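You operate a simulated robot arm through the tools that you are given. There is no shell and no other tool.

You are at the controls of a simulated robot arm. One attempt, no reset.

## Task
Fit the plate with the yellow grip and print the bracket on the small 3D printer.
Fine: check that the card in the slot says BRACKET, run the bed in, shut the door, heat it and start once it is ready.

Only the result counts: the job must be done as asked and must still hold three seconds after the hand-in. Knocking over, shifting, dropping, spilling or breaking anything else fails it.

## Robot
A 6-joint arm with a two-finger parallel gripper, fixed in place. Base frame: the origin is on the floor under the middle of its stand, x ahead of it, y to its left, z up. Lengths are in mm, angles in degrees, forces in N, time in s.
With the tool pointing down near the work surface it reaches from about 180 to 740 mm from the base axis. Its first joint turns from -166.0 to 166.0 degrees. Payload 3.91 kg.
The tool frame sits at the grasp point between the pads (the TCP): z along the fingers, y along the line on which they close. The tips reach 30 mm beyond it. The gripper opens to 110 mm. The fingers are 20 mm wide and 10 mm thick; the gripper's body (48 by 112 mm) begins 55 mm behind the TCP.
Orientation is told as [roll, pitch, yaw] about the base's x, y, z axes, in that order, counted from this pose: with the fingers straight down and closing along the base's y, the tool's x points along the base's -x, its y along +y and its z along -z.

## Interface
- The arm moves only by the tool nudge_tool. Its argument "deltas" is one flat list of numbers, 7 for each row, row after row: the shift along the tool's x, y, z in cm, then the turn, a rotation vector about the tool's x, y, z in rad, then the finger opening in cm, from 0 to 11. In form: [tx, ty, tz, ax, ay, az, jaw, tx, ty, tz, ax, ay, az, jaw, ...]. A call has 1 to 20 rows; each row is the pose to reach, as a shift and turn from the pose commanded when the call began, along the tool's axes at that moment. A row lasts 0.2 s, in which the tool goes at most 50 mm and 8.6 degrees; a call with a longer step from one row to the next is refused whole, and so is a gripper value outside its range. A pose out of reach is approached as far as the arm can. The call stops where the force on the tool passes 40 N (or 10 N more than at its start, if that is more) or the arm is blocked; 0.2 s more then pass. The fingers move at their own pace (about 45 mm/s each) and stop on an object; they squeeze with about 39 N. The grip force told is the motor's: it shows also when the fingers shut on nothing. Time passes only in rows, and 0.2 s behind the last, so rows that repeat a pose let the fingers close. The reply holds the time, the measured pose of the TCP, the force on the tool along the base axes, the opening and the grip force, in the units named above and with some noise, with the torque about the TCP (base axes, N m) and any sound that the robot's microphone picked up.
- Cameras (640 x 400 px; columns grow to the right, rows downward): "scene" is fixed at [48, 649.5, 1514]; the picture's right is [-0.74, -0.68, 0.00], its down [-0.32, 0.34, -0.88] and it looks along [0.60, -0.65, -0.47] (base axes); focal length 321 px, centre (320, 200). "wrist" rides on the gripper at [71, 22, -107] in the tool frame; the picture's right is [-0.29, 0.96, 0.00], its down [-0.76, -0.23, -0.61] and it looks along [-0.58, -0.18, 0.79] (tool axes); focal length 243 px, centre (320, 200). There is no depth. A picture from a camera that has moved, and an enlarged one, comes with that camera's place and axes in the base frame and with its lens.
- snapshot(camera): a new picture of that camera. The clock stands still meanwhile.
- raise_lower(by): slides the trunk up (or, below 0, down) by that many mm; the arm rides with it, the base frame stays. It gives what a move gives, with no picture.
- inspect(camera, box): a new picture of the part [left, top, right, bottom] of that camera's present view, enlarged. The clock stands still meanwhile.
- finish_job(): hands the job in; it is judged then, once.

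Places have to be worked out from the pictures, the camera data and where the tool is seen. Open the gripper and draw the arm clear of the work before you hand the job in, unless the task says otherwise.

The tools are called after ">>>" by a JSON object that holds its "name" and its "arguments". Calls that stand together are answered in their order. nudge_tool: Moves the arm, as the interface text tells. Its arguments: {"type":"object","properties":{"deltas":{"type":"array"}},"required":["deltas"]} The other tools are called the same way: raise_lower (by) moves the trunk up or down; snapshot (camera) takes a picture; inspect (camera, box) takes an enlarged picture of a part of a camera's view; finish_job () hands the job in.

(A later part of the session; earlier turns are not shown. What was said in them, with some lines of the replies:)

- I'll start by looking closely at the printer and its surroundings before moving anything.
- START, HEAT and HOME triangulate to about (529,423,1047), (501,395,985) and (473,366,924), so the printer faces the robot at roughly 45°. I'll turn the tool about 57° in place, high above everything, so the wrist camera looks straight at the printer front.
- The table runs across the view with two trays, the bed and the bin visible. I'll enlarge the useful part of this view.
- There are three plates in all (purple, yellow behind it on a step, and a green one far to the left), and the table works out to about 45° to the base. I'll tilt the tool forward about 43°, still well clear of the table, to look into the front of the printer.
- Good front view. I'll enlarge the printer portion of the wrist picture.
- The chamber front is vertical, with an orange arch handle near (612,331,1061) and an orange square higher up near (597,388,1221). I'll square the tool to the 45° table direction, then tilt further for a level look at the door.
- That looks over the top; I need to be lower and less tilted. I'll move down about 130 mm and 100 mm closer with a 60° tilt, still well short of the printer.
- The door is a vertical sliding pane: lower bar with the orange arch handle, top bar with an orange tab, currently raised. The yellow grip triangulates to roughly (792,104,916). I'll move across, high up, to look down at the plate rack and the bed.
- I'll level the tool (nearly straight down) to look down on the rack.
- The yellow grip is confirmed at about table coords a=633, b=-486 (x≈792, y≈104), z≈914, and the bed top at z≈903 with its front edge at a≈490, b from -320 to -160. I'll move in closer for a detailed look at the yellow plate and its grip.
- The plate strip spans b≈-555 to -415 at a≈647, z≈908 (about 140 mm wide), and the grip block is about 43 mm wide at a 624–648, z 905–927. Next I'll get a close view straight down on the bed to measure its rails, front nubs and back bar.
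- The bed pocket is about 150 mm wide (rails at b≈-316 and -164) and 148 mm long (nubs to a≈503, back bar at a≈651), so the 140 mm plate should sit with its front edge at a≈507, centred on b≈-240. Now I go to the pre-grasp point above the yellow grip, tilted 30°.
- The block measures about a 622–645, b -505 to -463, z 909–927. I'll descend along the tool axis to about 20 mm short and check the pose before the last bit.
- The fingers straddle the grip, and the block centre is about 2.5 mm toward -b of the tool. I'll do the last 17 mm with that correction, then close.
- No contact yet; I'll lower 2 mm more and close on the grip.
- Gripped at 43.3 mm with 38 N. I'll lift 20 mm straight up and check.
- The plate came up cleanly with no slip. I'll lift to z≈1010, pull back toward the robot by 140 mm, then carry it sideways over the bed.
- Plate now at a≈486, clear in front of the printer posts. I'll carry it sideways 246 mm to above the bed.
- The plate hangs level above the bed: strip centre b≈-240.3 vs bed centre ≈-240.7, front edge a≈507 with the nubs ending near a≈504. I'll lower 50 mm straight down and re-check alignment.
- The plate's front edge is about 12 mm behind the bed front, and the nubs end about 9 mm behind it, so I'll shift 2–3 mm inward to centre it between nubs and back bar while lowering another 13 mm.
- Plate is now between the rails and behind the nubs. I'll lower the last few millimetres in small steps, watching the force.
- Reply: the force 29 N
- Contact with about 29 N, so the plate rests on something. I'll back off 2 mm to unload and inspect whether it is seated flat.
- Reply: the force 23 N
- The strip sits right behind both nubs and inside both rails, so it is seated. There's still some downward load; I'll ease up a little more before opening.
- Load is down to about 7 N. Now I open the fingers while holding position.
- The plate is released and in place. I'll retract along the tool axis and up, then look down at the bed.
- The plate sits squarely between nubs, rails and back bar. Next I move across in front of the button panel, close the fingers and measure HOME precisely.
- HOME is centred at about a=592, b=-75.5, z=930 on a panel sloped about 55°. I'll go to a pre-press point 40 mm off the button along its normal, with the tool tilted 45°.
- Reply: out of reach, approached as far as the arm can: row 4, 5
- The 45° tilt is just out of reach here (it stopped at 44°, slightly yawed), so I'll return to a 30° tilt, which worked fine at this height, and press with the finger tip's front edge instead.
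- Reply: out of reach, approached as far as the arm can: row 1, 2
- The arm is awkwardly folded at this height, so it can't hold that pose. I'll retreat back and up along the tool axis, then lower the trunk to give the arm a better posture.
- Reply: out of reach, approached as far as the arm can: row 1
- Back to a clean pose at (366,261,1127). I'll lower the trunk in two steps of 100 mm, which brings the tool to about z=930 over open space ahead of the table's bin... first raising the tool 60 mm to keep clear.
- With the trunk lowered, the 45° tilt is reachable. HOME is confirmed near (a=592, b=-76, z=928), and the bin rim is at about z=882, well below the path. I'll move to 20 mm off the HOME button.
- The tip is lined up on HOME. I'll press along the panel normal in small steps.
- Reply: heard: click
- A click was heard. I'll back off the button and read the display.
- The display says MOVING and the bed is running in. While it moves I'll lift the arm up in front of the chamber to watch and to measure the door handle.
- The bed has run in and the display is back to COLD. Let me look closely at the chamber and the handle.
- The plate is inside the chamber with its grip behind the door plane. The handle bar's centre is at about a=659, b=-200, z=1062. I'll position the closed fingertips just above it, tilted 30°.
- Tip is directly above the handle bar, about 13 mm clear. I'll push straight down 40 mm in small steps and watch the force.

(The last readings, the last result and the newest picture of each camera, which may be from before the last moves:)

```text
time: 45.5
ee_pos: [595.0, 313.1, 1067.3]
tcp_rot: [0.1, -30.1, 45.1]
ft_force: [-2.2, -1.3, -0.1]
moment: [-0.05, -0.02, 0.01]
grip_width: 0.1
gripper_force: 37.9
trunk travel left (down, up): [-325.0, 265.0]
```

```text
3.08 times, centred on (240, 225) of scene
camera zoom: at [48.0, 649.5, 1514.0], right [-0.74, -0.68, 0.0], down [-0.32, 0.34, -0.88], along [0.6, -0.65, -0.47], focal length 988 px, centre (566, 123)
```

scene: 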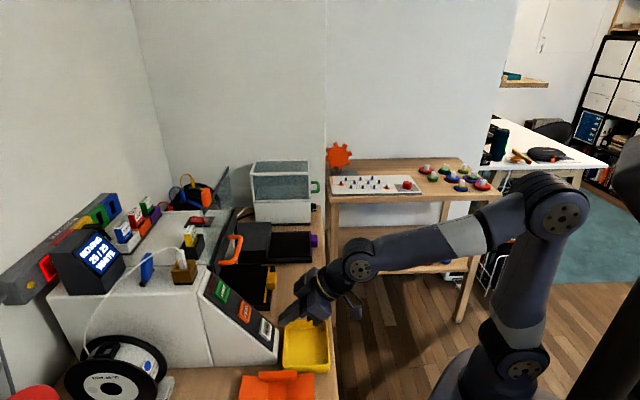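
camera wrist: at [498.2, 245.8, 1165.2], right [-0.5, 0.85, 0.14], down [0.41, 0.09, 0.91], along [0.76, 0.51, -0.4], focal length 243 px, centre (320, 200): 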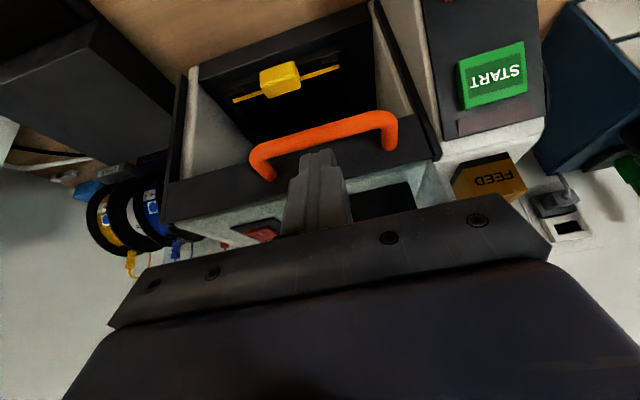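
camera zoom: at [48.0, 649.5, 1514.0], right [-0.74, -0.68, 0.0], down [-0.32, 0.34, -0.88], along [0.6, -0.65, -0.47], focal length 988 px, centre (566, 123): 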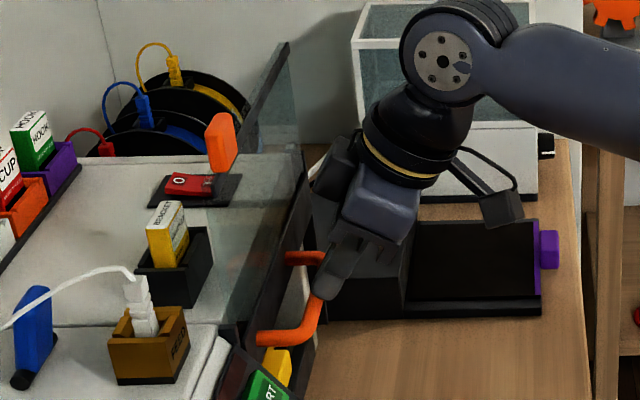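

The door slides down with almost no resistance. I'll continue 80 mm.

>>> {"name": "nudge_tool", "arguments": {"deltas": [0.5, 0, 0.87, 0, 0, 0, 0, 1.0, 0, 1.73, 0, 0, 0, 0, 1.5, 0, 2.6, 0, 0, 0, 0, 2.0, 0, 3.46, 0, 0, 0, 0, 2.5, 0, 4.33, 0, 0, 0, 0, 3.0, 0, 5.19, 0, 0, 0, 0, 3.5, 0, 6.06, 0, 0, 0, 0, 4.0, 0, 6.92, 0, 0, 0, 0]}}

>>> {"name": "inspect", "arguments": {"camera": "scene", "box": [180, 160, 300, 290]}}

>>> {"name": "snapshot", "arguments": {"camera": "wrist"}}

```text
time: 47.3
ee_pos: [595.3, 312.7, 987.0]
tcp_rot: [0.0, -30.2, 45.1]
ft_force: [-1.0, -0.1, 0.8]
moment: [0.02, 0.02, 0.04]
grip_width: 0.0
gripper_force: 37.5
trunk travel left (down, up): [-325.0, 265.0]
```

```text
3.08 times, centred on (240, 225) of scene
camera zoom: at [48.0, 649.5, 1514.0], right [-0.74, -0.68, 0.0], down [-0.32, 0.34, -0.88], along [0.6, -0.65, -0.47], focal length 988 px, centre (566, 123)
```

zoom: 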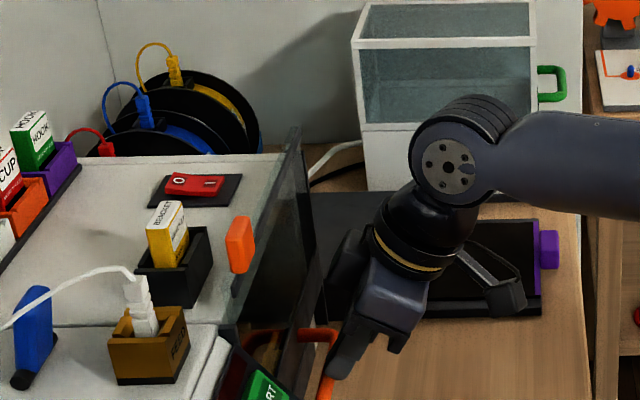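

```text
taken
camera wrist: at [498.0, 245.8, 1044.2], right [-0.5, 0.85, 0.15], down [0.41, 0.09, 0.91], along [0.76, 0.51, -0.39], focal length 243 px, centre (320, 200)
```

wrist: 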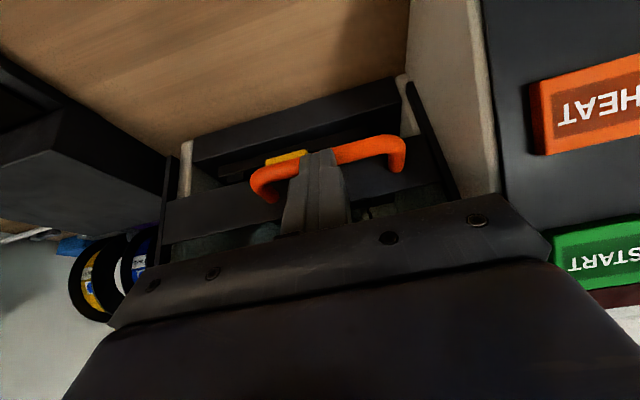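

Continuing down in smaller steps until it meets the bottom stop.

>>> {"name": "nudge_tool", "arguments": {"deltas": [0.35, 0, 0.6, 0, 0, 0, 0, 0.7, 0, 1.21, 0, 0, 0, 0, 1.05, 0, 1.82, 0, 0, 0, 0, 1.4, 0, 2.42, 0, 0, 0, 0, 1.75, 0, 3.03, 0, 0, 0, 0, 2.1, 0, 3.63, 0, 0, 0, 0]}}

>>> {"name": "inspect", "arguments": {"camera": "scene", "box": [180, 180, 300, 310]}}

>>> {"name": "inspect", "arguments": {"camera": "wrist", "box": [140, 40, 480, 240]}}

```text
time: 48.7
ee_pos: [594.4, 314.4, 945.9]
tcp_rot: [0.0, -30.1, 45.2]
ft_force: [0.0, -0.4, 0.3]
moment: [-0.02, 0.0, -0.02]
grip_width: 0.1
gripper_force: 37.8
trunk travel left (down, up): [-325.0, 265.0]
```

```text
3.08 times, centred on (240, 245) of scene
camera zoom: at [48.0, 649.5, 1514.0], right [-0.74, -0.68, 0.0], down [-0.32, 0.34, -0.88], along [0.6, -0.65, -0.47], focal length 988 px, centre (566, 62)
```

zoom: 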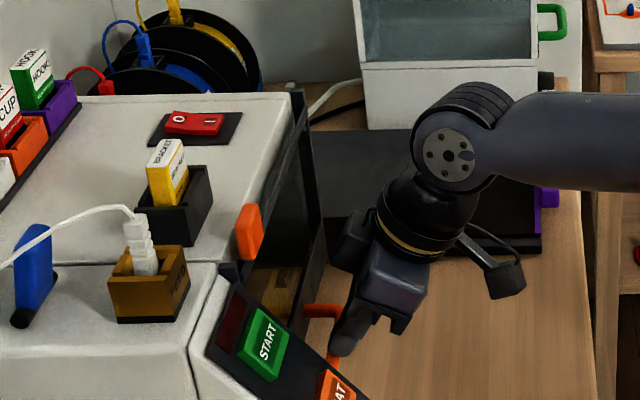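

```text
1.88 times, centred on (310, 140) of wrist
camera zoom: at [498.2, 247.6, 1003.6], right [-0.5, 0.85, 0.15], down [0.41, 0.09, 0.91], along [0.76, 0.51, -0.39], focal length 457 px, centre (339, 313)
```

zoom: 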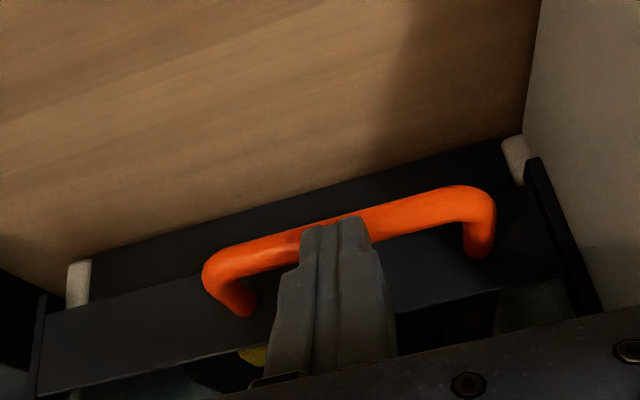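

>>> {"name": "nudge_tool", "arguments": {"deltas": [0.25, 0, 0.43, 0, 0, 0, 0, 0.5, 0, 0.87, 0, 0, 0, 0, 0.75, 0, 1.3, 0, 0, 0, 0, 1.0, 0, 1.73, 0, 0, 0, 0, 1.25, 0, 2.16, 0, 0, 0, 0, 1.5, 0, 2.6, 0, 0, 0, 0, 1.75, 0, 3.03, 0, 0, 0, 0, 2.0, 0, 3.46, 0, 0, 0, 0]}}

>>> {"name": "inspect", "arguments": {"camera": "scene", "box": [180, 180, 300, 310]}}

>>> {"name": "inspect", "arguments": {"camera": "wrist", "box": [140, 40, 480, 240]}}

```text
time: 49.7
ee_pos: [595.2, 314.0, 937.7]
tcp_rot: [-0.4, -31.4, 45.3]
ft_force: [-14.6, -9.4, 14.0]
moment: [-0.04, 0.2, 0.08]
grip_width: 0.0
gripper_force: 37.9
trunk travel left (down, up): [-325.0, 265.0]
stopped in row 5: the force on the tool passed its limit at 45 N (the readings are from after the stop); the commanded pose is now the measured one
```

```text
3.08 times, centred on (240, 245) of scene
camera zoom: at [48.0, 649.5, 1514.0], right [-0.74, -0.68, 0.0], down [-0.32, 0.34, -0.88], along [0.6, -0.65, -0.47], focal length 988 px, centre (566, 62)
```

zoom: 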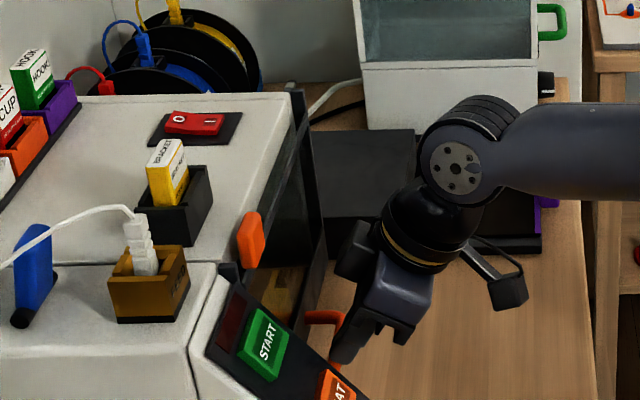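

```text
1.88 times, centred on (310, 140) of wrist
camera zoom: at [496.5, 246.6, 992.4], right [-0.5, 0.85, 0.15], down [0.39, 0.08, 0.92], along [0.77, 0.52, -0.37], focal length 457 px, centre (339, 313)
```

zoom: 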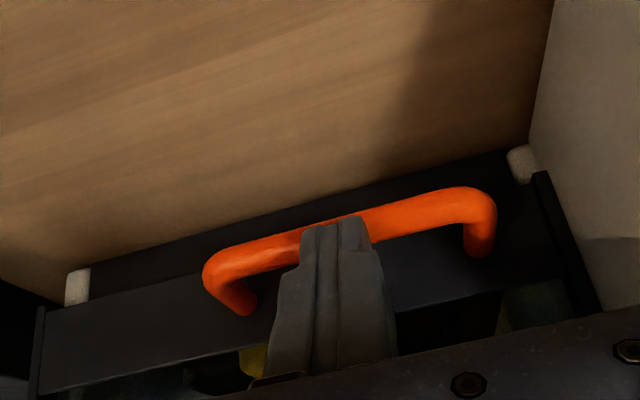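

The door hit its stop at 45 N after about 156 mm of travel. I'll back the tool off along its axis and inspect the door.

>>> {"name": "nudge_tool", "arguments": {"deltas": [0, 0, -2, 0, 0, 0, 0, 0, 0, -5, 0, 0, 0, 0, 0, 0, -9, 0, 0, 0, 0, 0, 0, -13, 0, 0, 0, 0, 0, 0, -17, 0, 0, 0, 0]}}

>>> {"name": "snapshot", "arguments": {"camera": "wrist"}}

>>> {"name": "inspect", "arguments": {"camera": "scene", "box": [180, 190, 300, 300]}}

>>> {"name": "inspect", "arguments": {"camera": "wrist", "box": [160, 20, 440, 210]}}

```text
time: 50.9
ee_pos: [533.8, 255.9, 1080.8]
tcp_rot: [-0.3, -31.1, 45.2]
ft_force: [-0.1, -0.4, -0.2]
moment: [0.0, 0.01, -0.01]
grip_width: 0.2
gripper_force: 37.4
trunk travel left (down, up): [-325.0, 265.0]
```

```text
taken
camera wrist: at [435.6, 188.7, 1135.9], right [-0.5, 0.85, 0.15], down [0.4, 0.08, 0.91], along [0.77, 0.52, -0.38], focal length 243 px, centre (320, 200)
```

wrist: 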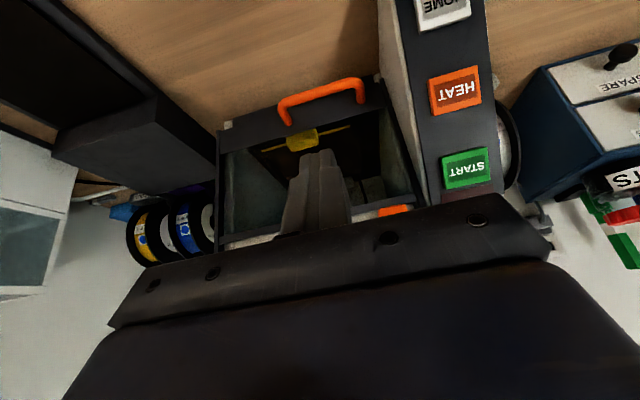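

```text
3.64 times, centred on (240, 245) of scene
camera zoom: at [48.0, 649.5, 1514.0], right [-0.74, -0.68, 0.0], down [-0.32, 0.34, -0.88], along [0.6, -0.65, -0.47], focal length 1167 px, centre (611, 36)
```

zoom: 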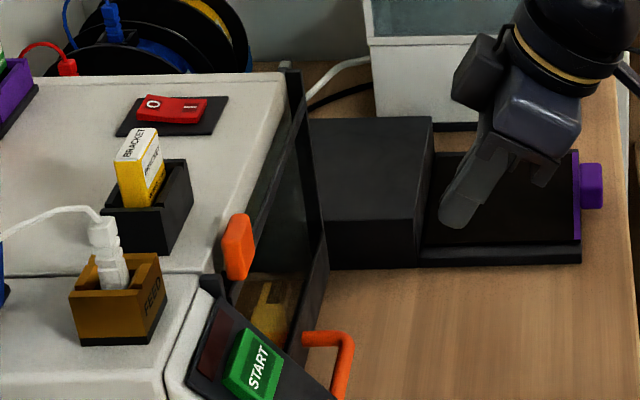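

```text
2.11 times, centred on (300, 115) of wrist
camera zoom: at [435.6, 188.7, 1135.9], right [-0.5, 0.85, 0.15], down [0.4, 0.08, 0.91], along [0.77, 0.52, -0.38], focal length 511 px, centre (362, 379)
```

zoom: 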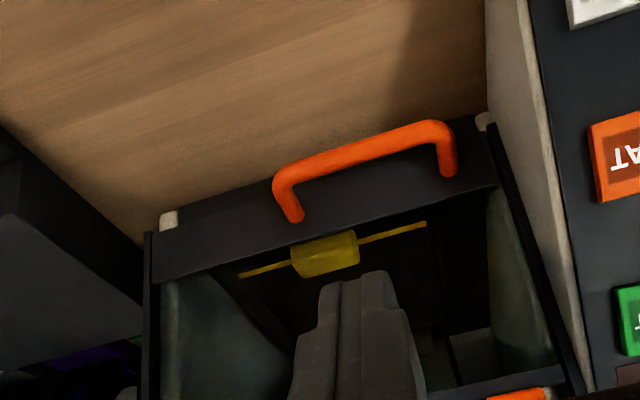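

The door is shut: bar down against the lower lip, glass over the opening, yellow grip visible behind it. Next HEAT, which triangulates to about (a=633, b=-75, z=986); I'll go to 20 mm off it at 45° tilt.

>>> {"name": "nudge_tool", "arguments": {"deltas": [0, 3.5, 1.2, 0, -0.061, 0, 0, 0.1, 7.0, 3.0, 0, -0.122, 0, 0, 0.2, 10.2, 5.2, 0, -0.183, 0, 0, 0.03, 12.15, 7.22, 0, -0.243, 0, 0, 0.03, 12.15, 7.22, 0, -0.243, 0, 0]}}

>>> {"name": "inspect", "arguments": {"camera": "wrist", "box": [220, 20, 420, 200]}}

>>> {"name": "inspect", "arguments": {"camera": "scene", "box": [190, 250, 310, 350]}}

```text
time: 52.1
ee_pos: [475.1, 368.2, 1015.9]
tcp_rot: [-0.4, -45.1, 45.3]
ft_force: [1.2, 0.6, 0.3]
moment: [0.02, -0.03, -0.01]
grip_width: 0.0
gripper_force: 37.2
trunk travel left (down, up): [-325.0, 265.0]
```

```text
2.22 times, centred on (320, 110) of wrist
camera zoom: at [369.6, 293.8, 1041.2], right [-0.53, 0.82, 0.2], down [0.23, -0.08, 0.97], along [0.81, 0.56, -0.15], focal length 539 px, centre (320, 400)
```

zoom: 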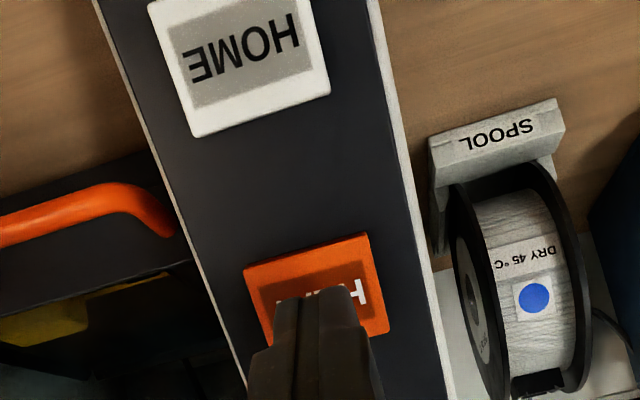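

```text
4.00 times, centred on (250, 300) of scene
camera zoom: at [48.0, 649.5, 1514.0], right [-0.74, -0.68, 0.0], down [-0.32, 0.34, -0.88], along [0.6, -0.65, -0.47], focal length 1284 px, centre (600, -200)
```

zoom: 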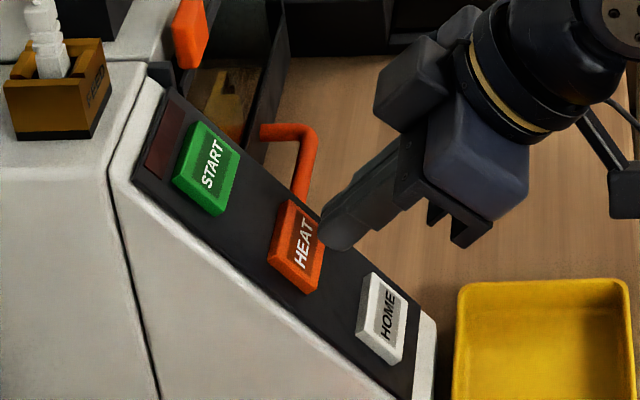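

Tip is centred on HEAT. Pressing along the normal.

>>> {"name": "nudge_tool", "arguments": {"deltas": [-0.14, 0, 0.79, 0, 0, 0, 0, -0.24, 0, 1.38, 0, 0, 0, 0, -0.31, 0, 1.77, 0, 0, 0, 0, -0.35, 0, 1.97, 0, 0, 0, 0, -0.38, 0, 2.17, 0, 0, 0, 0]}}

>>> {"name": "inspect", "arguments": {"camera": "scene", "box": [40, 215, 140, 290]}}

```text
time: 53.3
ee_pos: [488.0, 379.4, 1005.3]
tcp_rot: [-0.4, -45.1, 45.3]
ft_force: [-3.7, -4.3, 1.3]
moment: [-0.05, 0.04, -0.02]
grip_width: 0.1
gripper_force: 37.6
trunk travel left (down, up): [-325.0, 265.0]
heard: click
```

```text
5.33 times, centred on (90, 252) of scene
camera zoom: at [48.0, 649.5, 1514.0], right [-0.74, -0.68, 0.0], down [-0.32, 0.34, -0.88], along [0.6, -0.65, -0.47], focal length 1712 px, centre (1547, -80)
```

zoom: 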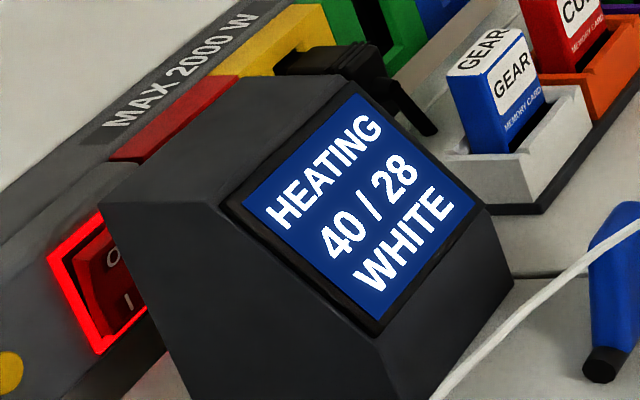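

HEATING with 40/28 shown. I'll back off and move to a standby point 40 mm off START while it heats.

>>> {"name": "nudge_tool", "arguments": {"deltas": [0.35, 0, -2.0, 0, 0, 0, 0, 0.69, 0, -3.94, 0, 0, 0, 0, -1.6, 0, -4.3, 0, 0, 0, 0, -3.9, 0, -4.7, 0, 0, 0, 0, -6.24, 0, -5.2, 0, 0, 0, 0, -6.24, 0, -5.2, 0, 0, 0, 0]}}

>>> {"name": "inspect", "arguments": {"camera": "scene", "box": [40, 215, 140, 290]}}

>>> {"name": "inspect", "arguments": {"camera": "wrist", "box": [200, 20, 440, 200]}}

>>> {"name": "inspect", "arguments": {"camera": "scene", "box": [170, 220, 310, 340]}}

```text
time: 54.7
ee_pos: [493.1, 384.7, 1086.6]
tcp_rot: [-0.5, -45.0, 45.4]
ft_force: [0.1, -0.6, 0.4]
moment: [0.02, 0.01, -0.03]
grip_width: 0.0
gripper_force: 37.2
trunk travel left (down, up): [-325.0, 265.0]
```

```text
5.33 times, centred on (90, 252) of scene
camera zoom: at [48.0, 649.5, 1514.0], right [-0.74, -0.68, 0.0], down [-0.32, 0.34, -0.88], along [0.6, -0.65, -0.47], focal length 1712 px, centre (1547, -80)
```

zoom: 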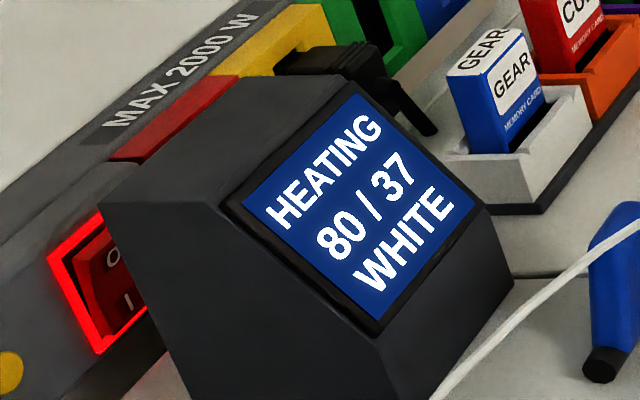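

```text
2.22 times, centred on (320, 110) of wrist
camera zoom: at [387.1, 310.0, 1112.3], right [-0.53, 0.82, 0.2], down [0.24, -0.08, 0.97], along [0.81, 0.56, -0.15], focal length 539 px, centre (320, 400)
```

zoom: 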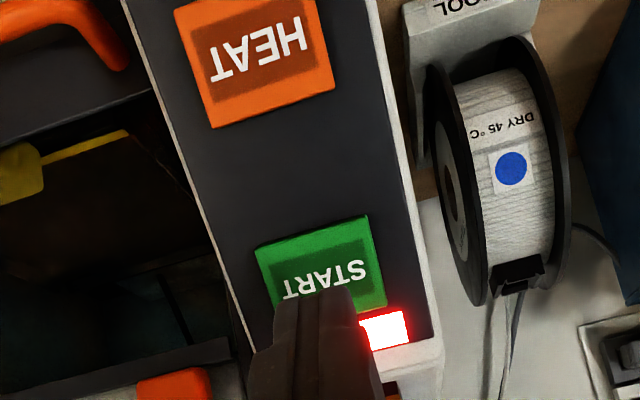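

```text
3.33 times, centred on (240, 280) of scene
camera zoom: at [48.0, 649.5, 1514.0], right [-0.74, -0.68, 0.0], down [-0.32, 0.34, -0.88], along [0.6, -0.65, -0.47], focal length 1070 px, centre (587, -67)
```

zoom: 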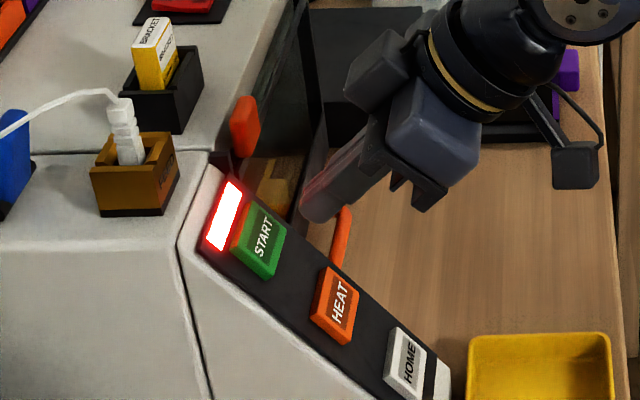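

It's heating with the red indicator on, 80/37 now. I'll hold position and wait.

>>> {"name": "nudge_tool", "arguments": {"deltas": [0, 0, 0, 0, 0, 0, 0, 0, 0, 0, 0, 0, 0, 0, 0, 0, 0, 0, 0, 0, 0, 0, 0, 0, 0, 0, 0, 0, 0, 0, 0, 0, 0, 0, 0, 0, 0, 0, 0, 0, 0, 0, 0, 0, 0, 0, 0, 0, 0, 0, 0, 0, 0, 0, 0, 0, 0, 0, 0, 0, 0, 0, 0, 0, 0, 0, 0, 0, 0, 0, 0, 0, 0, 0, 0, 0, 0, 0, 0, 0, 0, 0, 0, 0, 0, 0, 0, 0, 0, 0, 0, 0, 0, 0, 0, 0, 0, 0, 0, 0, 0, 0, 0, 0, 0, 0, 0, 0, 0, 0, 0, 0, 0, 0, 0, 0, 0, 0, 0, 0, 0, 0, 0, 0, 0, 0, 0, 0, 0, 0, 0, 0, 0, 0, 0, 0, 0, 0, 0, 0]}}

>>> {"name": "inspect", "arguments": {"camera": "scene", "box": [40, 215, 140, 290]}}

```text
time: 58.9
ee_pos: [492.0, 385.4, 1085.8]
tcp_rot: [-0.4, -45.2, 45.4]
ft_force: [-0.3, -0.5, 0.7]
moment: [0.02, 0.0, -0.01]
grip_width: 0.0
gripper_force: 37.2
trunk travel left (down, up): [-325.0, 265.0]
```

```text
5.33 times, centred on (90, 252) of scene
camera zoom: at [48.0, 649.5, 1514.0], right [-0.74, -0.68, 0.0], down [-0.32, 0.34, -0.88], along [0.6, -0.65, -0.47], focal length 1712 px, centre (1547, -80)
```

zoom: 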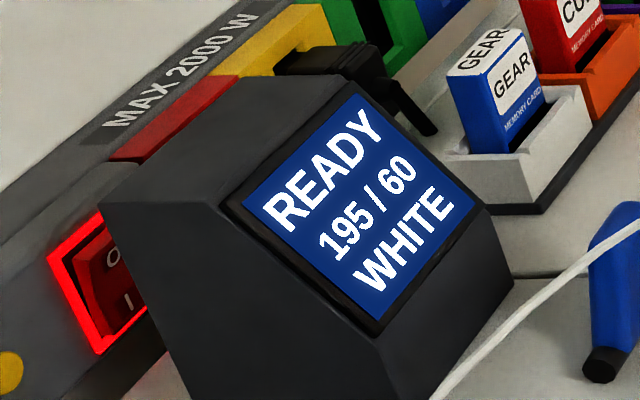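

READY at 195/60. Now I press START.

>>> {"name": "nudge_tool", "arguments": {"deltas": [-0.24, 0, 1.38, 0, 0, 0, 0, -0.45, 0, 2.56, 0, 0, 0, 0, -0.59, 0, 3.35, 0, 0, 0, 0, -0.66, 0, 3.74, 0, 0, 0, 0, -0.69, 0, 3.94, 0, 0, 0, 0, -0.73, 0, 4.14, 0, 0, 0, 0]}}

>>> {"name": "inspect", "arguments": {"camera": "scene", "box": [40, 215, 140, 290]}}

>>> {"name": "inspect", "arguments": {"camera": "scene", "box": [170, 220, 310, 340]}}

```text
time: 60.3
ee_pos: [516.9, 407.7, 1061.5]
tcp_rot: [-0.4, -45.0, 45.2]
ft_force: [-5.1, -6.8, 1.8]
moment: [-0.07, 0.06, -0.01]
grip_width: 0.1
gripper_force: 38.3
trunk travel left (down, up): [-325.0, 265.0]
heard: click
```

```text
5.33 times, centred on (90, 252) of scene
camera zoom: at [48.0, 649.5, 1514.0], right [-0.74, -0.68, 0.0], down [-0.32, 0.34, -0.88], along [0.6, -0.65, -0.47], focal length 1712 px, centre (1547, -80)
```

zoom: 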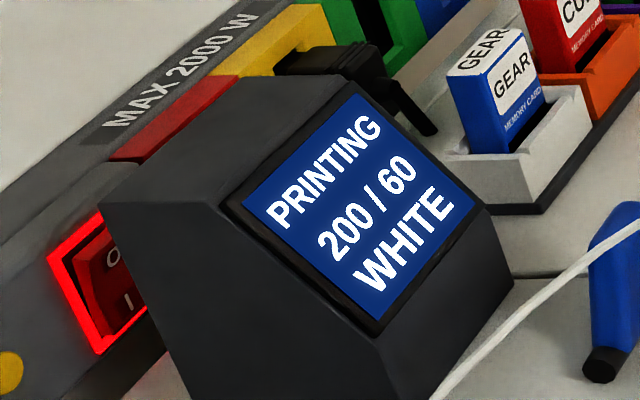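

```text
3.33 times, centred on (240, 280) of scene
camera zoom: at [48.0, 649.5, 1514.0], right [-0.74, -0.68, 0.0], down [-0.32, 0.34, -0.88], along [0.6, -0.65, -0.47], focal length 1070 px, centre (587, -67)
```

zoom: 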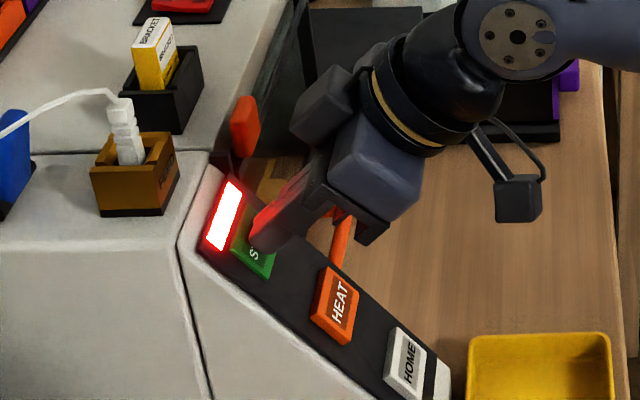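

PRINTING at 200/60. I'll back off along the normal, retract clear of the work and open the gripper.

>>> {"name": "nudge_tool", "arguments": {"deltas": [0.35, 0, -2.0, 0, 0, 0, 0, 0.69, 0, -4.5, 0, 0, 0, 0, 0.69, 0, -8.5, 0, 0, 0, 0, 0.69, 0, -12.5, 0, 0, 0, 2, 0.69, 0, -16.5, 0, 0, 0, 4, 0.69, 0, -20.5, 0, 0.1, 0, 6, 0.69, 0, -24.5, 0, 0.2, 0, 8, 0.69, 0, -24.5, 0, 0.2, 0, 8]}}

>>> {"name": "snapshot", "arguments": {"camera": "scene"}}

>>> {"name": "snapshot", "arguments": {"camera": "wrist"}}

>>> {"name": "inspect", "arguments": {"camera": "scene", "box": [40, 200, 300, 350]}}

```text
time: 62.1
ee_pos: [393.3, 283.5, 1231.8]
tcp_rot: [-0.3, -33.5, 45.1]
ft_force: [-0.3, 0.1, 0.2]
moment: [0.0, 0.0, -0.01]
grip_width: 80.2
gripper_force: 0.1
trunk travel left (down, up): [-325.0, 265.0]
```

```text
taken
```

scene: 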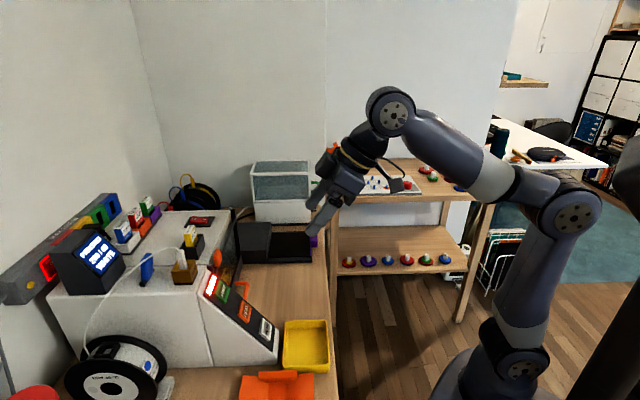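

```text
taken
camera wrist: at [293.2, 214.2, 1282.5], right [-0.51, 0.85, 0.16], down [0.37, 0.05, 0.93], along [0.78, 0.53, -0.34], focal length 243 px, centre (320, 200)
```

wrist: 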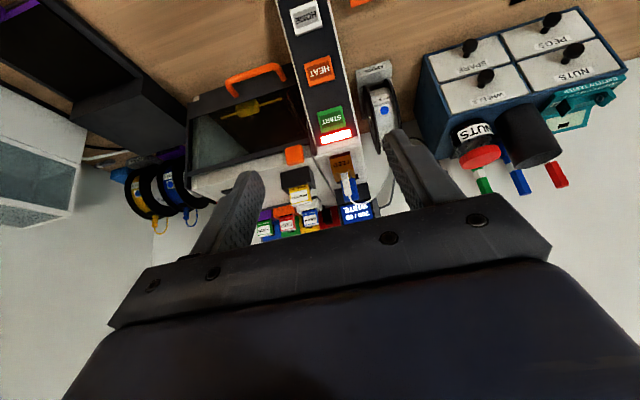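

```text
2.46 times, centred on (170, 275) of scene
camera zoom: at [48.0, 649.5, 1514.0], right [-0.74, -0.68, 0.0], down [-0.32, 0.34, -0.88], along [0.6, -0.65, -0.47], focal length 790 px, centre (689, 15)
```

zoom: 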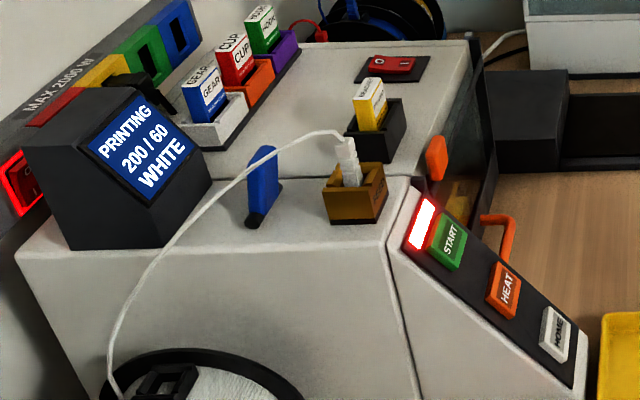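

The arm is clear and the printer shows PRINTING. I'll wait and watch the print's progress before handing in.

>>> {"name": "nudge_tool", "arguments": {"deltas": [0, 0, 0, 0, 0, 0, 9, 0, 0, 0, 0, 0, 0, 11, 0, 0, 0, 0, 0, 0, 11, 0, 0, 0, 0, 0, 0, 11, 0, 0, 0, 0, 0, 0, 11, 0, 0, 0, 0, 0, 0, 11, 0, 0, 0, 0, 0, 0, 11, 0, 0, 0, 0, 0, 0, 11, 0, 0, 0, 0, 0, 0, 11, 0, 0, 0, 0, 0, 0, 11, 0, 0, 0, 0, 0, 0, 11, 0, 0, 0, 0, 0, 0, 11, 0, 0, 0, 0, 0, 0, 11, 0, 0, 0, 0, 0, 0, 11, 0, 0, 0, 0, 0, 0, 11, 0, 0, 0, 0, 0, 0, 11, 0, 0, 0, 0, 0, 0, 11, 0, 0, 0, 0, 0, 0, 11, 0, 0, 0, 0, 0, 0, 11, 0, 0, 0, 0, 0, 0, 11]}}

>>> {"name": "inspect", "arguments": {"camera": "scene", "box": [40, 200, 300, 350]}}

>>> {"name": "inspect", "arguments": {"camera": "wrist", "box": [180, 50, 380, 210]}}

```text
time: 66.3
ee_pos: [393.9, 283.0, 1232.2]
tcp_rot: [-0.3, -33.6, 45.1]
ft_force: [-0.2, 0.0, 0.4]
moment: [0.0, 0.01, 0.02]
grip_width: 109.8
gripper_force: 0.0
trunk travel left (down, up): [-325.0, 265.0]
```

```text
2.46 times, centred on (170, 275) of scene
camera zoom: at [48.0, 649.5, 1514.0], right [-0.74, -0.68, 0.0], down [-0.32, 0.34, -0.88], along [0.6, -0.65, -0.47], focal length 790 px, centre (689, 15)
```

zoom: 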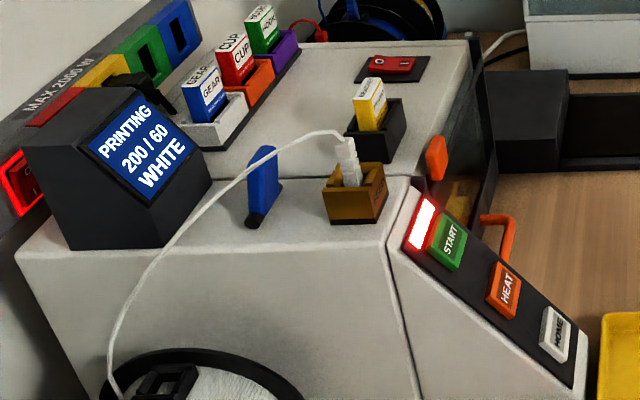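

```text
2.50 times, centred on (280, 130) of wrist
camera zoom: at [293.4, 214.4, 1282.1], right [-0.51, 0.85, 0.16], down [0.37, 0.05, 0.93], along [0.78, 0.53, -0.34], focal length 606 px, centre (420, 375)
```

zoom: 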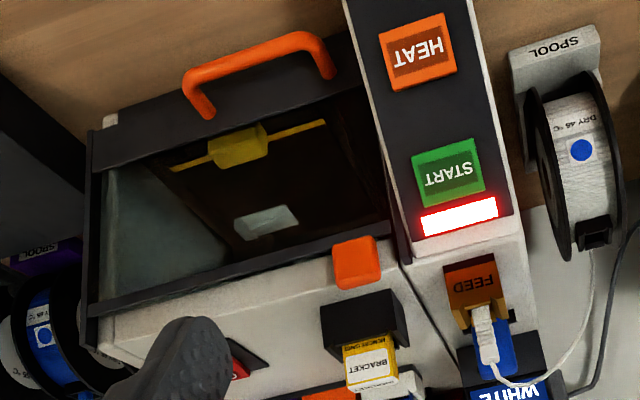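

A white part is appearing on the plate. I'll keep waiting.

>>> {"name": "nudge_tool", "arguments": {"deltas": [0, 0, 0, 0, 0, 0, 11, 0, 0, 0, 0, 0, 0, 11, 0, 0, 0, 0, 0, 0, 11, 0, 0, 0, 0, 0, 0, 11, 0, 0, 0, 0, 0, 0, 11, 0, 0, 0, 0, 0, 0, 11, 0, 0, 0, 0, 0, 0, 11, 0, 0, 0, 0, 0, 0, 11, 0, 0, 0, 0, 0, 0, 11, 0, 0, 0, 0, 0, 0, 11, 0, 0, 0, 0, 0, 0, 11, 0, 0, 0, 0, 0, 0, 11, 0, 0, 0, 0, 0, 0, 11, 0, 0, 0, 0, 0, 0, 11, 0, 0, 0, 0, 0, 0, 11, 0, 0, 0, 0, 0, 0, 11, 0, 0, 0, 0, 0, 0, 11, 0, 0, 0, 0, 0, 0, 11, 0, 0, 0, 0, 0, 0, 11, 0, 0, 0, 0, 0, 0, 11]}}

>>> {"name": "nudge_tool", "arguments": {"deltas": [0, 0, 0, 0, 0, 0, 11, 0, 0, 0, 0, 0, 0, 11, 0, 0, 0, 0, 0, 0, 11, 0, 0, 0, 0, 0, 0, 11, 0, 0, 0, 0, 0, 0, 11, 0, 0, 0, 0, 0, 0, 11, 0, 0, 0, 0, 0, 0, 11, 0, 0, 0, 0, 0, 0, 11, 0, 0, 0, 0, 0, 0, 11, 0, 0, 0, 0, 0, 0, 11, 0, 0, 0, 0, 0, 0, 11, 0, 0, 0, 0, 0, 0, 11, 0, 0, 0, 0, 0, 0, 11, 0, 0, 0, 0, 0, 0, 11, 0, 0, 0, 0, 0, 0, 11, 0, 0, 0, 0, 0, 0, 11, 0, 0, 0, 0, 0, 0, 11, 0, 0, 0, 0, 0, 0, 11, 0, 0, 0, 0, 0, 0, 11, 0, 0, 0, 0, 0, 0, 11]}}

>>> {"name": "inspect", "arguments": {"camera": "scene", "box": [40, 200, 300, 350]}}

>>> {"name": "inspect", "arguments": {"camera": "wrist", "box": [180, 50, 380, 210]}}

```text
time: 70.5
ee_pos: [393.0, 283.3, 1231.2]
tcp_rot: [-0.3, -33.6, 45.2]
ft_force: [-0.1, -0.4, 1.0]
moment: [0.0, -0.01, -0.03]
grip_width: 110.2
gripper_force: 0.0
trunk travel left (down, up): [-325.0, 265.0]
```

```text
time: 74.7
ee_pos: [392.7, 283.3, 1231.7]
tcp_rot: [-0.3, -33.6, 45.2]
ft_force: [0.2, 0.1, -0.4]
moment: [0.03, 0.01, 0.0]
grip_width: 109.9
gripper_force: 0.0
trunk travel left (down, up): [-325.0, 265.0]
```

```text
2.46 times, centred on (170, 275) of scene
camera zoom: at [48.0, 649.5, 1514.0], right [-0.74, -0.68, 0.0], down [-0.32, 0.34, -0.88], along [0.6, -0.65, -0.47], focal length 790 px, centre (689, 15)
```

zoom: 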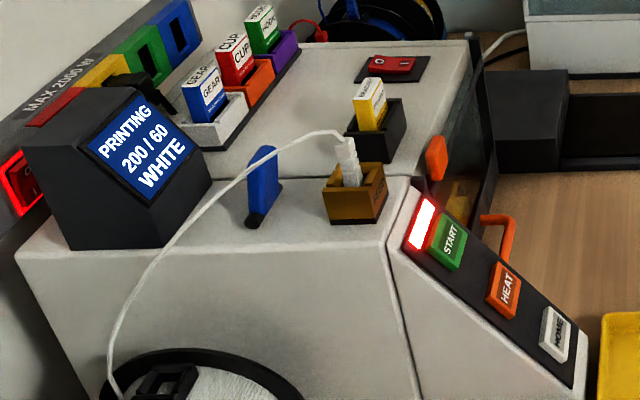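

```text
2.50 times, centred on (280, 130) of wrist
camera zoom: at [293.4, 214.4, 1282.1], right [-0.51, 0.85, 0.16], down [0.37, 0.05, 0.93], along [0.78, 0.53, -0.34], focal length 606 px, centre (420, 375)
```

zoom: 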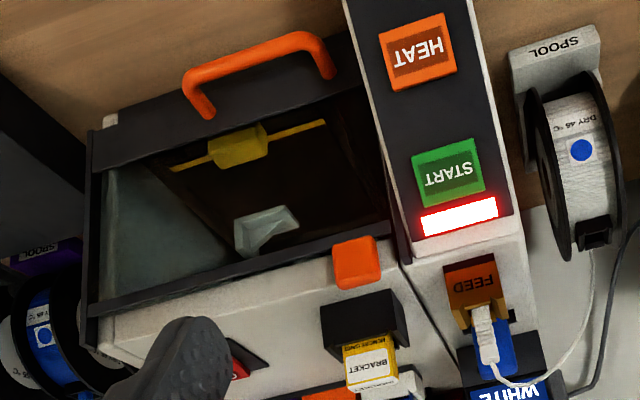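

The bracket is growing on the plate and the display still says PRINTING. I'll keep waiting.

>>> {"name": "nudge_tool", "arguments": {"deltas": [0, 0, 0, 0, 0, 0, 11, 0, 0, 0, 0, 0, 0, 11, 0, 0, 0, 0, 0, 0, 11, 0, 0, 0, 0, 0, 0, 11, 0, 0, 0, 0, 0, 0, 11, 0, 0, 0, 0, 0, 0, 11, 0, 0, 0, 0, 0, 0, 11, 0, 0, 0, 0, 0, 0, 11, 0, 0, 0, 0, 0, 0, 11, 0, 0, 0, 0, 0, 0, 11, 0, 0, 0, 0, 0, 0, 11, 0, 0, 0, 0, 0, 0, 11, 0, 0, 0, 0, 0, 0, 11, 0, 0, 0, 0, 0, 0, 11, 0, 0, 0, 0, 0, 0, 11, 0, 0, 0, 0, 0, 0, 11, 0, 0, 0, 0, 0, 0, 11, 0, 0, 0, 0, 0, 0, 11, 0, 0, 0, 0, 0, 0, 11, 0, 0, 0, 0, 0, 0, 11]}}

>>> {"name": "nudge_tool", "arguments": {"deltas": [0, 0, 0, 0, 0, 0, 11, 0, 0, 0, 0, 0, 0, 11, 0, 0, 0, 0, 0, 0, 11, 0, 0, 0, 0, 0, 0, 11, 0, 0, 0, 0, 0, 0, 11, 0, 0, 0, 0, 0, 0, 11, 0, 0, 0, 0, 0, 0, 11, 0, 0, 0, 0, 0, 0, 11, 0, 0, 0, 0, 0, 0, 11, 0, 0, 0, 0, 0, 0, 11, 0, 0, 0, 0, 0, 0, 11, 0, 0, 0, 0, 0, 0, 11, 0, 0, 0, 0, 0, 0, 11, 0, 0, 0, 0, 0, 0, 11, 0, 0, 0, 0, 0, 0, 11, 0, 0, 0, 0, 0, 0, 11, 0, 0, 0, 0, 0, 0, 11, 0, 0, 0, 0, 0, 0, 11, 0, 0, 0, 0, 0, 0, 11, 0, 0, 0, 0, 0, 0, 11]}}

>>> {"name": "inspect", "arguments": {"camera": "scene", "box": [40, 200, 300, 350]}}

>>> {"name": "inspect", "arguments": {"camera": "wrist", "box": [180, 50, 380, 210]}}

```text
time: 78.9
ee_pos: [394.1, 284.3, 1231.0]
tcp_rot: [-0.3, -33.6, 45.2]
ft_force: [0.3, -0.1, 0.2]
moment: [0.01, 0.01, 0.0]
grip_width: 110.1
gripper_force: 0.0
trunk travel left (down, up): [-325.0, 265.0]
```

```text
time: 83.1
ee_pos: [391.9, 284.2, 1232.4]
tcp_rot: [-0.3, -33.6, 45.2]
ft_force: [-0.4, -0.2, -0.6]
moment: [-0.05, -0.02, -0.03]
grip_width: 110.0
gripper_force: 0.0
trunk travel left (down, up): [-325.0, 265.0]
```

```text
2.46 times, centred on (170, 275) of scene
camera zoom: at [48.0, 649.5, 1514.0], right [-0.74, -0.68, 0.0], down [-0.32, 0.34, -0.88], along [0.6, -0.65, -0.47], focal length 790 px, centre (689, 15)
```

zoom: 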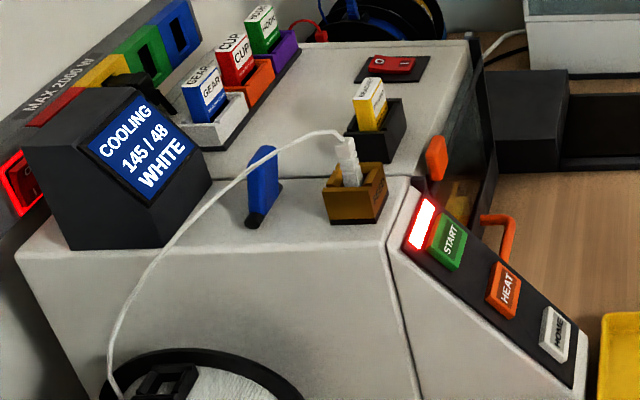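

```text
2.50 times, centred on (280, 130) of wrist
camera zoom: at [293.4, 214.4, 1282.1], right [-0.51, 0.85, 0.16], down [0.37, 0.05, 0.93], along [0.78, 0.53, -0.34], focal length 606 px, centre (420, 375)
```

zoom: 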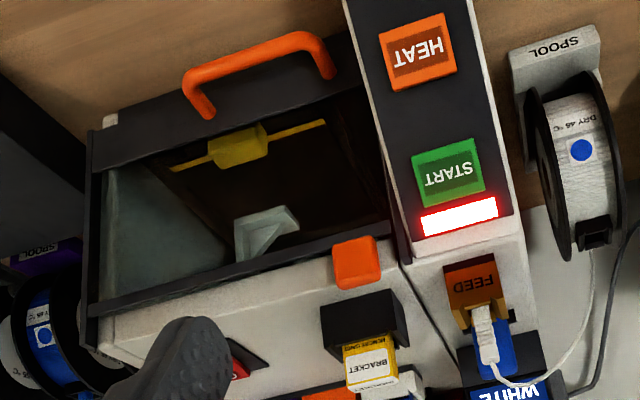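

The print is complete and the display shows COOLING, with the L-shaped bracket on the plate. I'll let it cool to be safe, then do a final overall check.

>>> {"name": "nudge_tool", "arguments": {"deltas": [0, 0, 0, 0, 0, 0, 11, 0, 0, 0, 0, 0, 0, 11, 0, 0, 0, 0, 0, 0, 11, 0, 0, 0, 0, 0, 0, 11, 0, 0, 0, 0, 0, 0, 11, 0, 0, 0, 0, 0, 0, 11, 0, 0, 0, 0, 0, 0, 11, 0, 0, 0, 0, 0, 0, 11, 0, 0, 0, 0, 0, 0, 11, 0, 0, 0, 0, 0, 0, 11, 0, 0, 0, 0, 0, 0, 11, 0, 0, 0, 0, 0, 0, 11, 0, 0, 0, 0, 0, 0, 11, 0, 0, 0, 0, 0, 0, 11, 0, 0, 0, 0, 0, 0, 11, 0, 0, 0, 0, 0, 0, 11, 0, 0, 0, 0, 0, 0, 11, 0, 0, 0, 0, 0, 0, 11, 0, 0, 0, 0, 0, 0, 11, 0, 0, 0, 0, 0, 0, 11]}}

>>> {"name": "nudge_tool", "arguments": {"deltas": [0, 0, 0, 0, 0, 0, 11, 0, 0, 0, 0, 0, 0, 11, 0, 0, 0, 0, 0, 0, 11, 0, 0, 0, 0, 0, 0, 11, 0, 0, 0, 0, 0, 0, 11, 0, 0, 0, 0, 0, 0, 11, 0, 0, 0, 0, 0, 0, 11, 0, 0, 0, 0, 0, 0, 11, 0, 0, 0, 0, 0, 0, 11, 0, 0, 0, 0, 0, 0, 11, 0, 0, 0, 0, 0, 0, 11, 0, 0, 0, 0, 0, 0, 11, 0, 0, 0, 0, 0, 0, 11, 0, 0, 0, 0, 0, 0, 11, 0, 0, 0, 0, 0, 0, 11, 0, 0, 0, 0, 0, 0, 11, 0, 0, 0, 0, 0, 0, 11, 0, 0, 0, 0, 0, 0, 11, 0, 0, 0, 0, 0, 0, 11, 0, 0, 0, 0, 0, 0, 11]}}

>>> {"name": "snapshot", "arguments": {"camera": "scene"}}

>>> {"name": "inspect", "arguments": {"camera": "scene", "box": [40, 200, 300, 350]}}

>>> {"name": "inspect", "arguments": {"camera": "wrist", "box": [180, 50, 380, 210]}}

```text
time: 87.3
ee_pos: [394.3, 284.3, 1231.6]
tcp_rot: [-0.4, -33.7, 45.2]
ft_force: [-0.2, -0.8, -0.7]
moment: [-0.03, -0.02, -0.01]
grip_width: 110.3
gripper_force: 0.1
trunk travel left (down, up): [-325.0, 265.0]
```

```text
time: 91.5
ee_pos: [393.5, 283.6, 1231.6]
tcp_rot: [-0.2, -33.6, 45.2]
ft_force: [0.1, 0.9, 0.4]
moment: [0.01, -0.03, -0.01]
grip_width: 110.5
gripper_force: 0.0
trunk travel left (down, up): [-325.0, 265.0]
```

```text
taken
```

scene: 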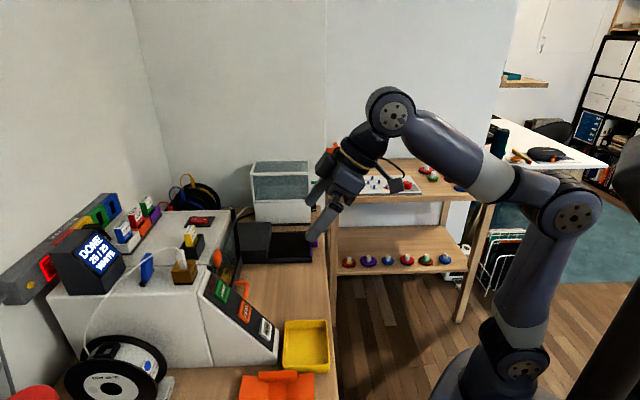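

```text
2.46 times, centred on (170, 275) of scene
camera zoom: at [48.0, 649.5, 1514.0], right [-0.74, -0.68, 0.0], down [-0.32, 0.34, -0.88], along [0.6, -0.65, -0.47], focal length 790 px, centre (689, 15)
```

zoom: 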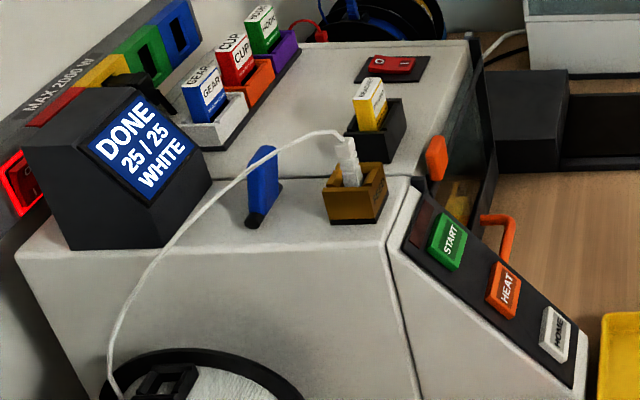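

```text
2.50 times, centred on (280, 130) of wrist
camera zoom: at [293.4, 214.4, 1282.1], right [-0.51, 0.85, 0.16], down [0.37, 0.05, 0.93], along [0.78, 0.53, -0.34], focal length 606 px, centre (420, 375)
```

zoom: 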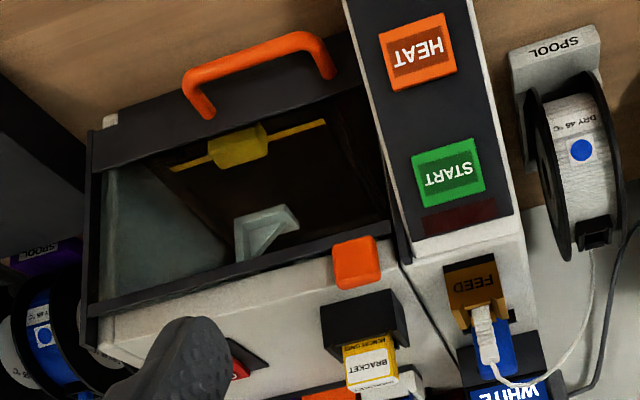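

The display reads DONE 25/25. The white bracket is on the yellow-grip plate behind the shut door, nothing else has moved, and the gripper is open with the arm clear. I'm handing the job in.

>>> {"name": "finish_job", "arguments": {}}

```text
The job is handed in.
```

The bracket is printed. It is on the yellow-grip plate inside the small printer with the door shut, and the display reads DONE 25/25.

- **Card:** the slot held the BRACKET card, so I left it as it was.
- **Plate and bed:** I set the yellow-grip plate on the bed, and it sat squarely between the rails, front nubs and back bar. HOME then ran the bed in.
- **Door:** I pushed the handle down until the door hit its stop, and it stayed shut.
- **Print:** I pressed HEAT and waited for READY (195/60) before pressing START. I let the print finish and cool before handing in.

In the final pictures I saw nothing else moved or knocked over. The gripper is open and the arm is clear of the work. I lowered the trunk by 200 mm to reach the buttons and left it there.
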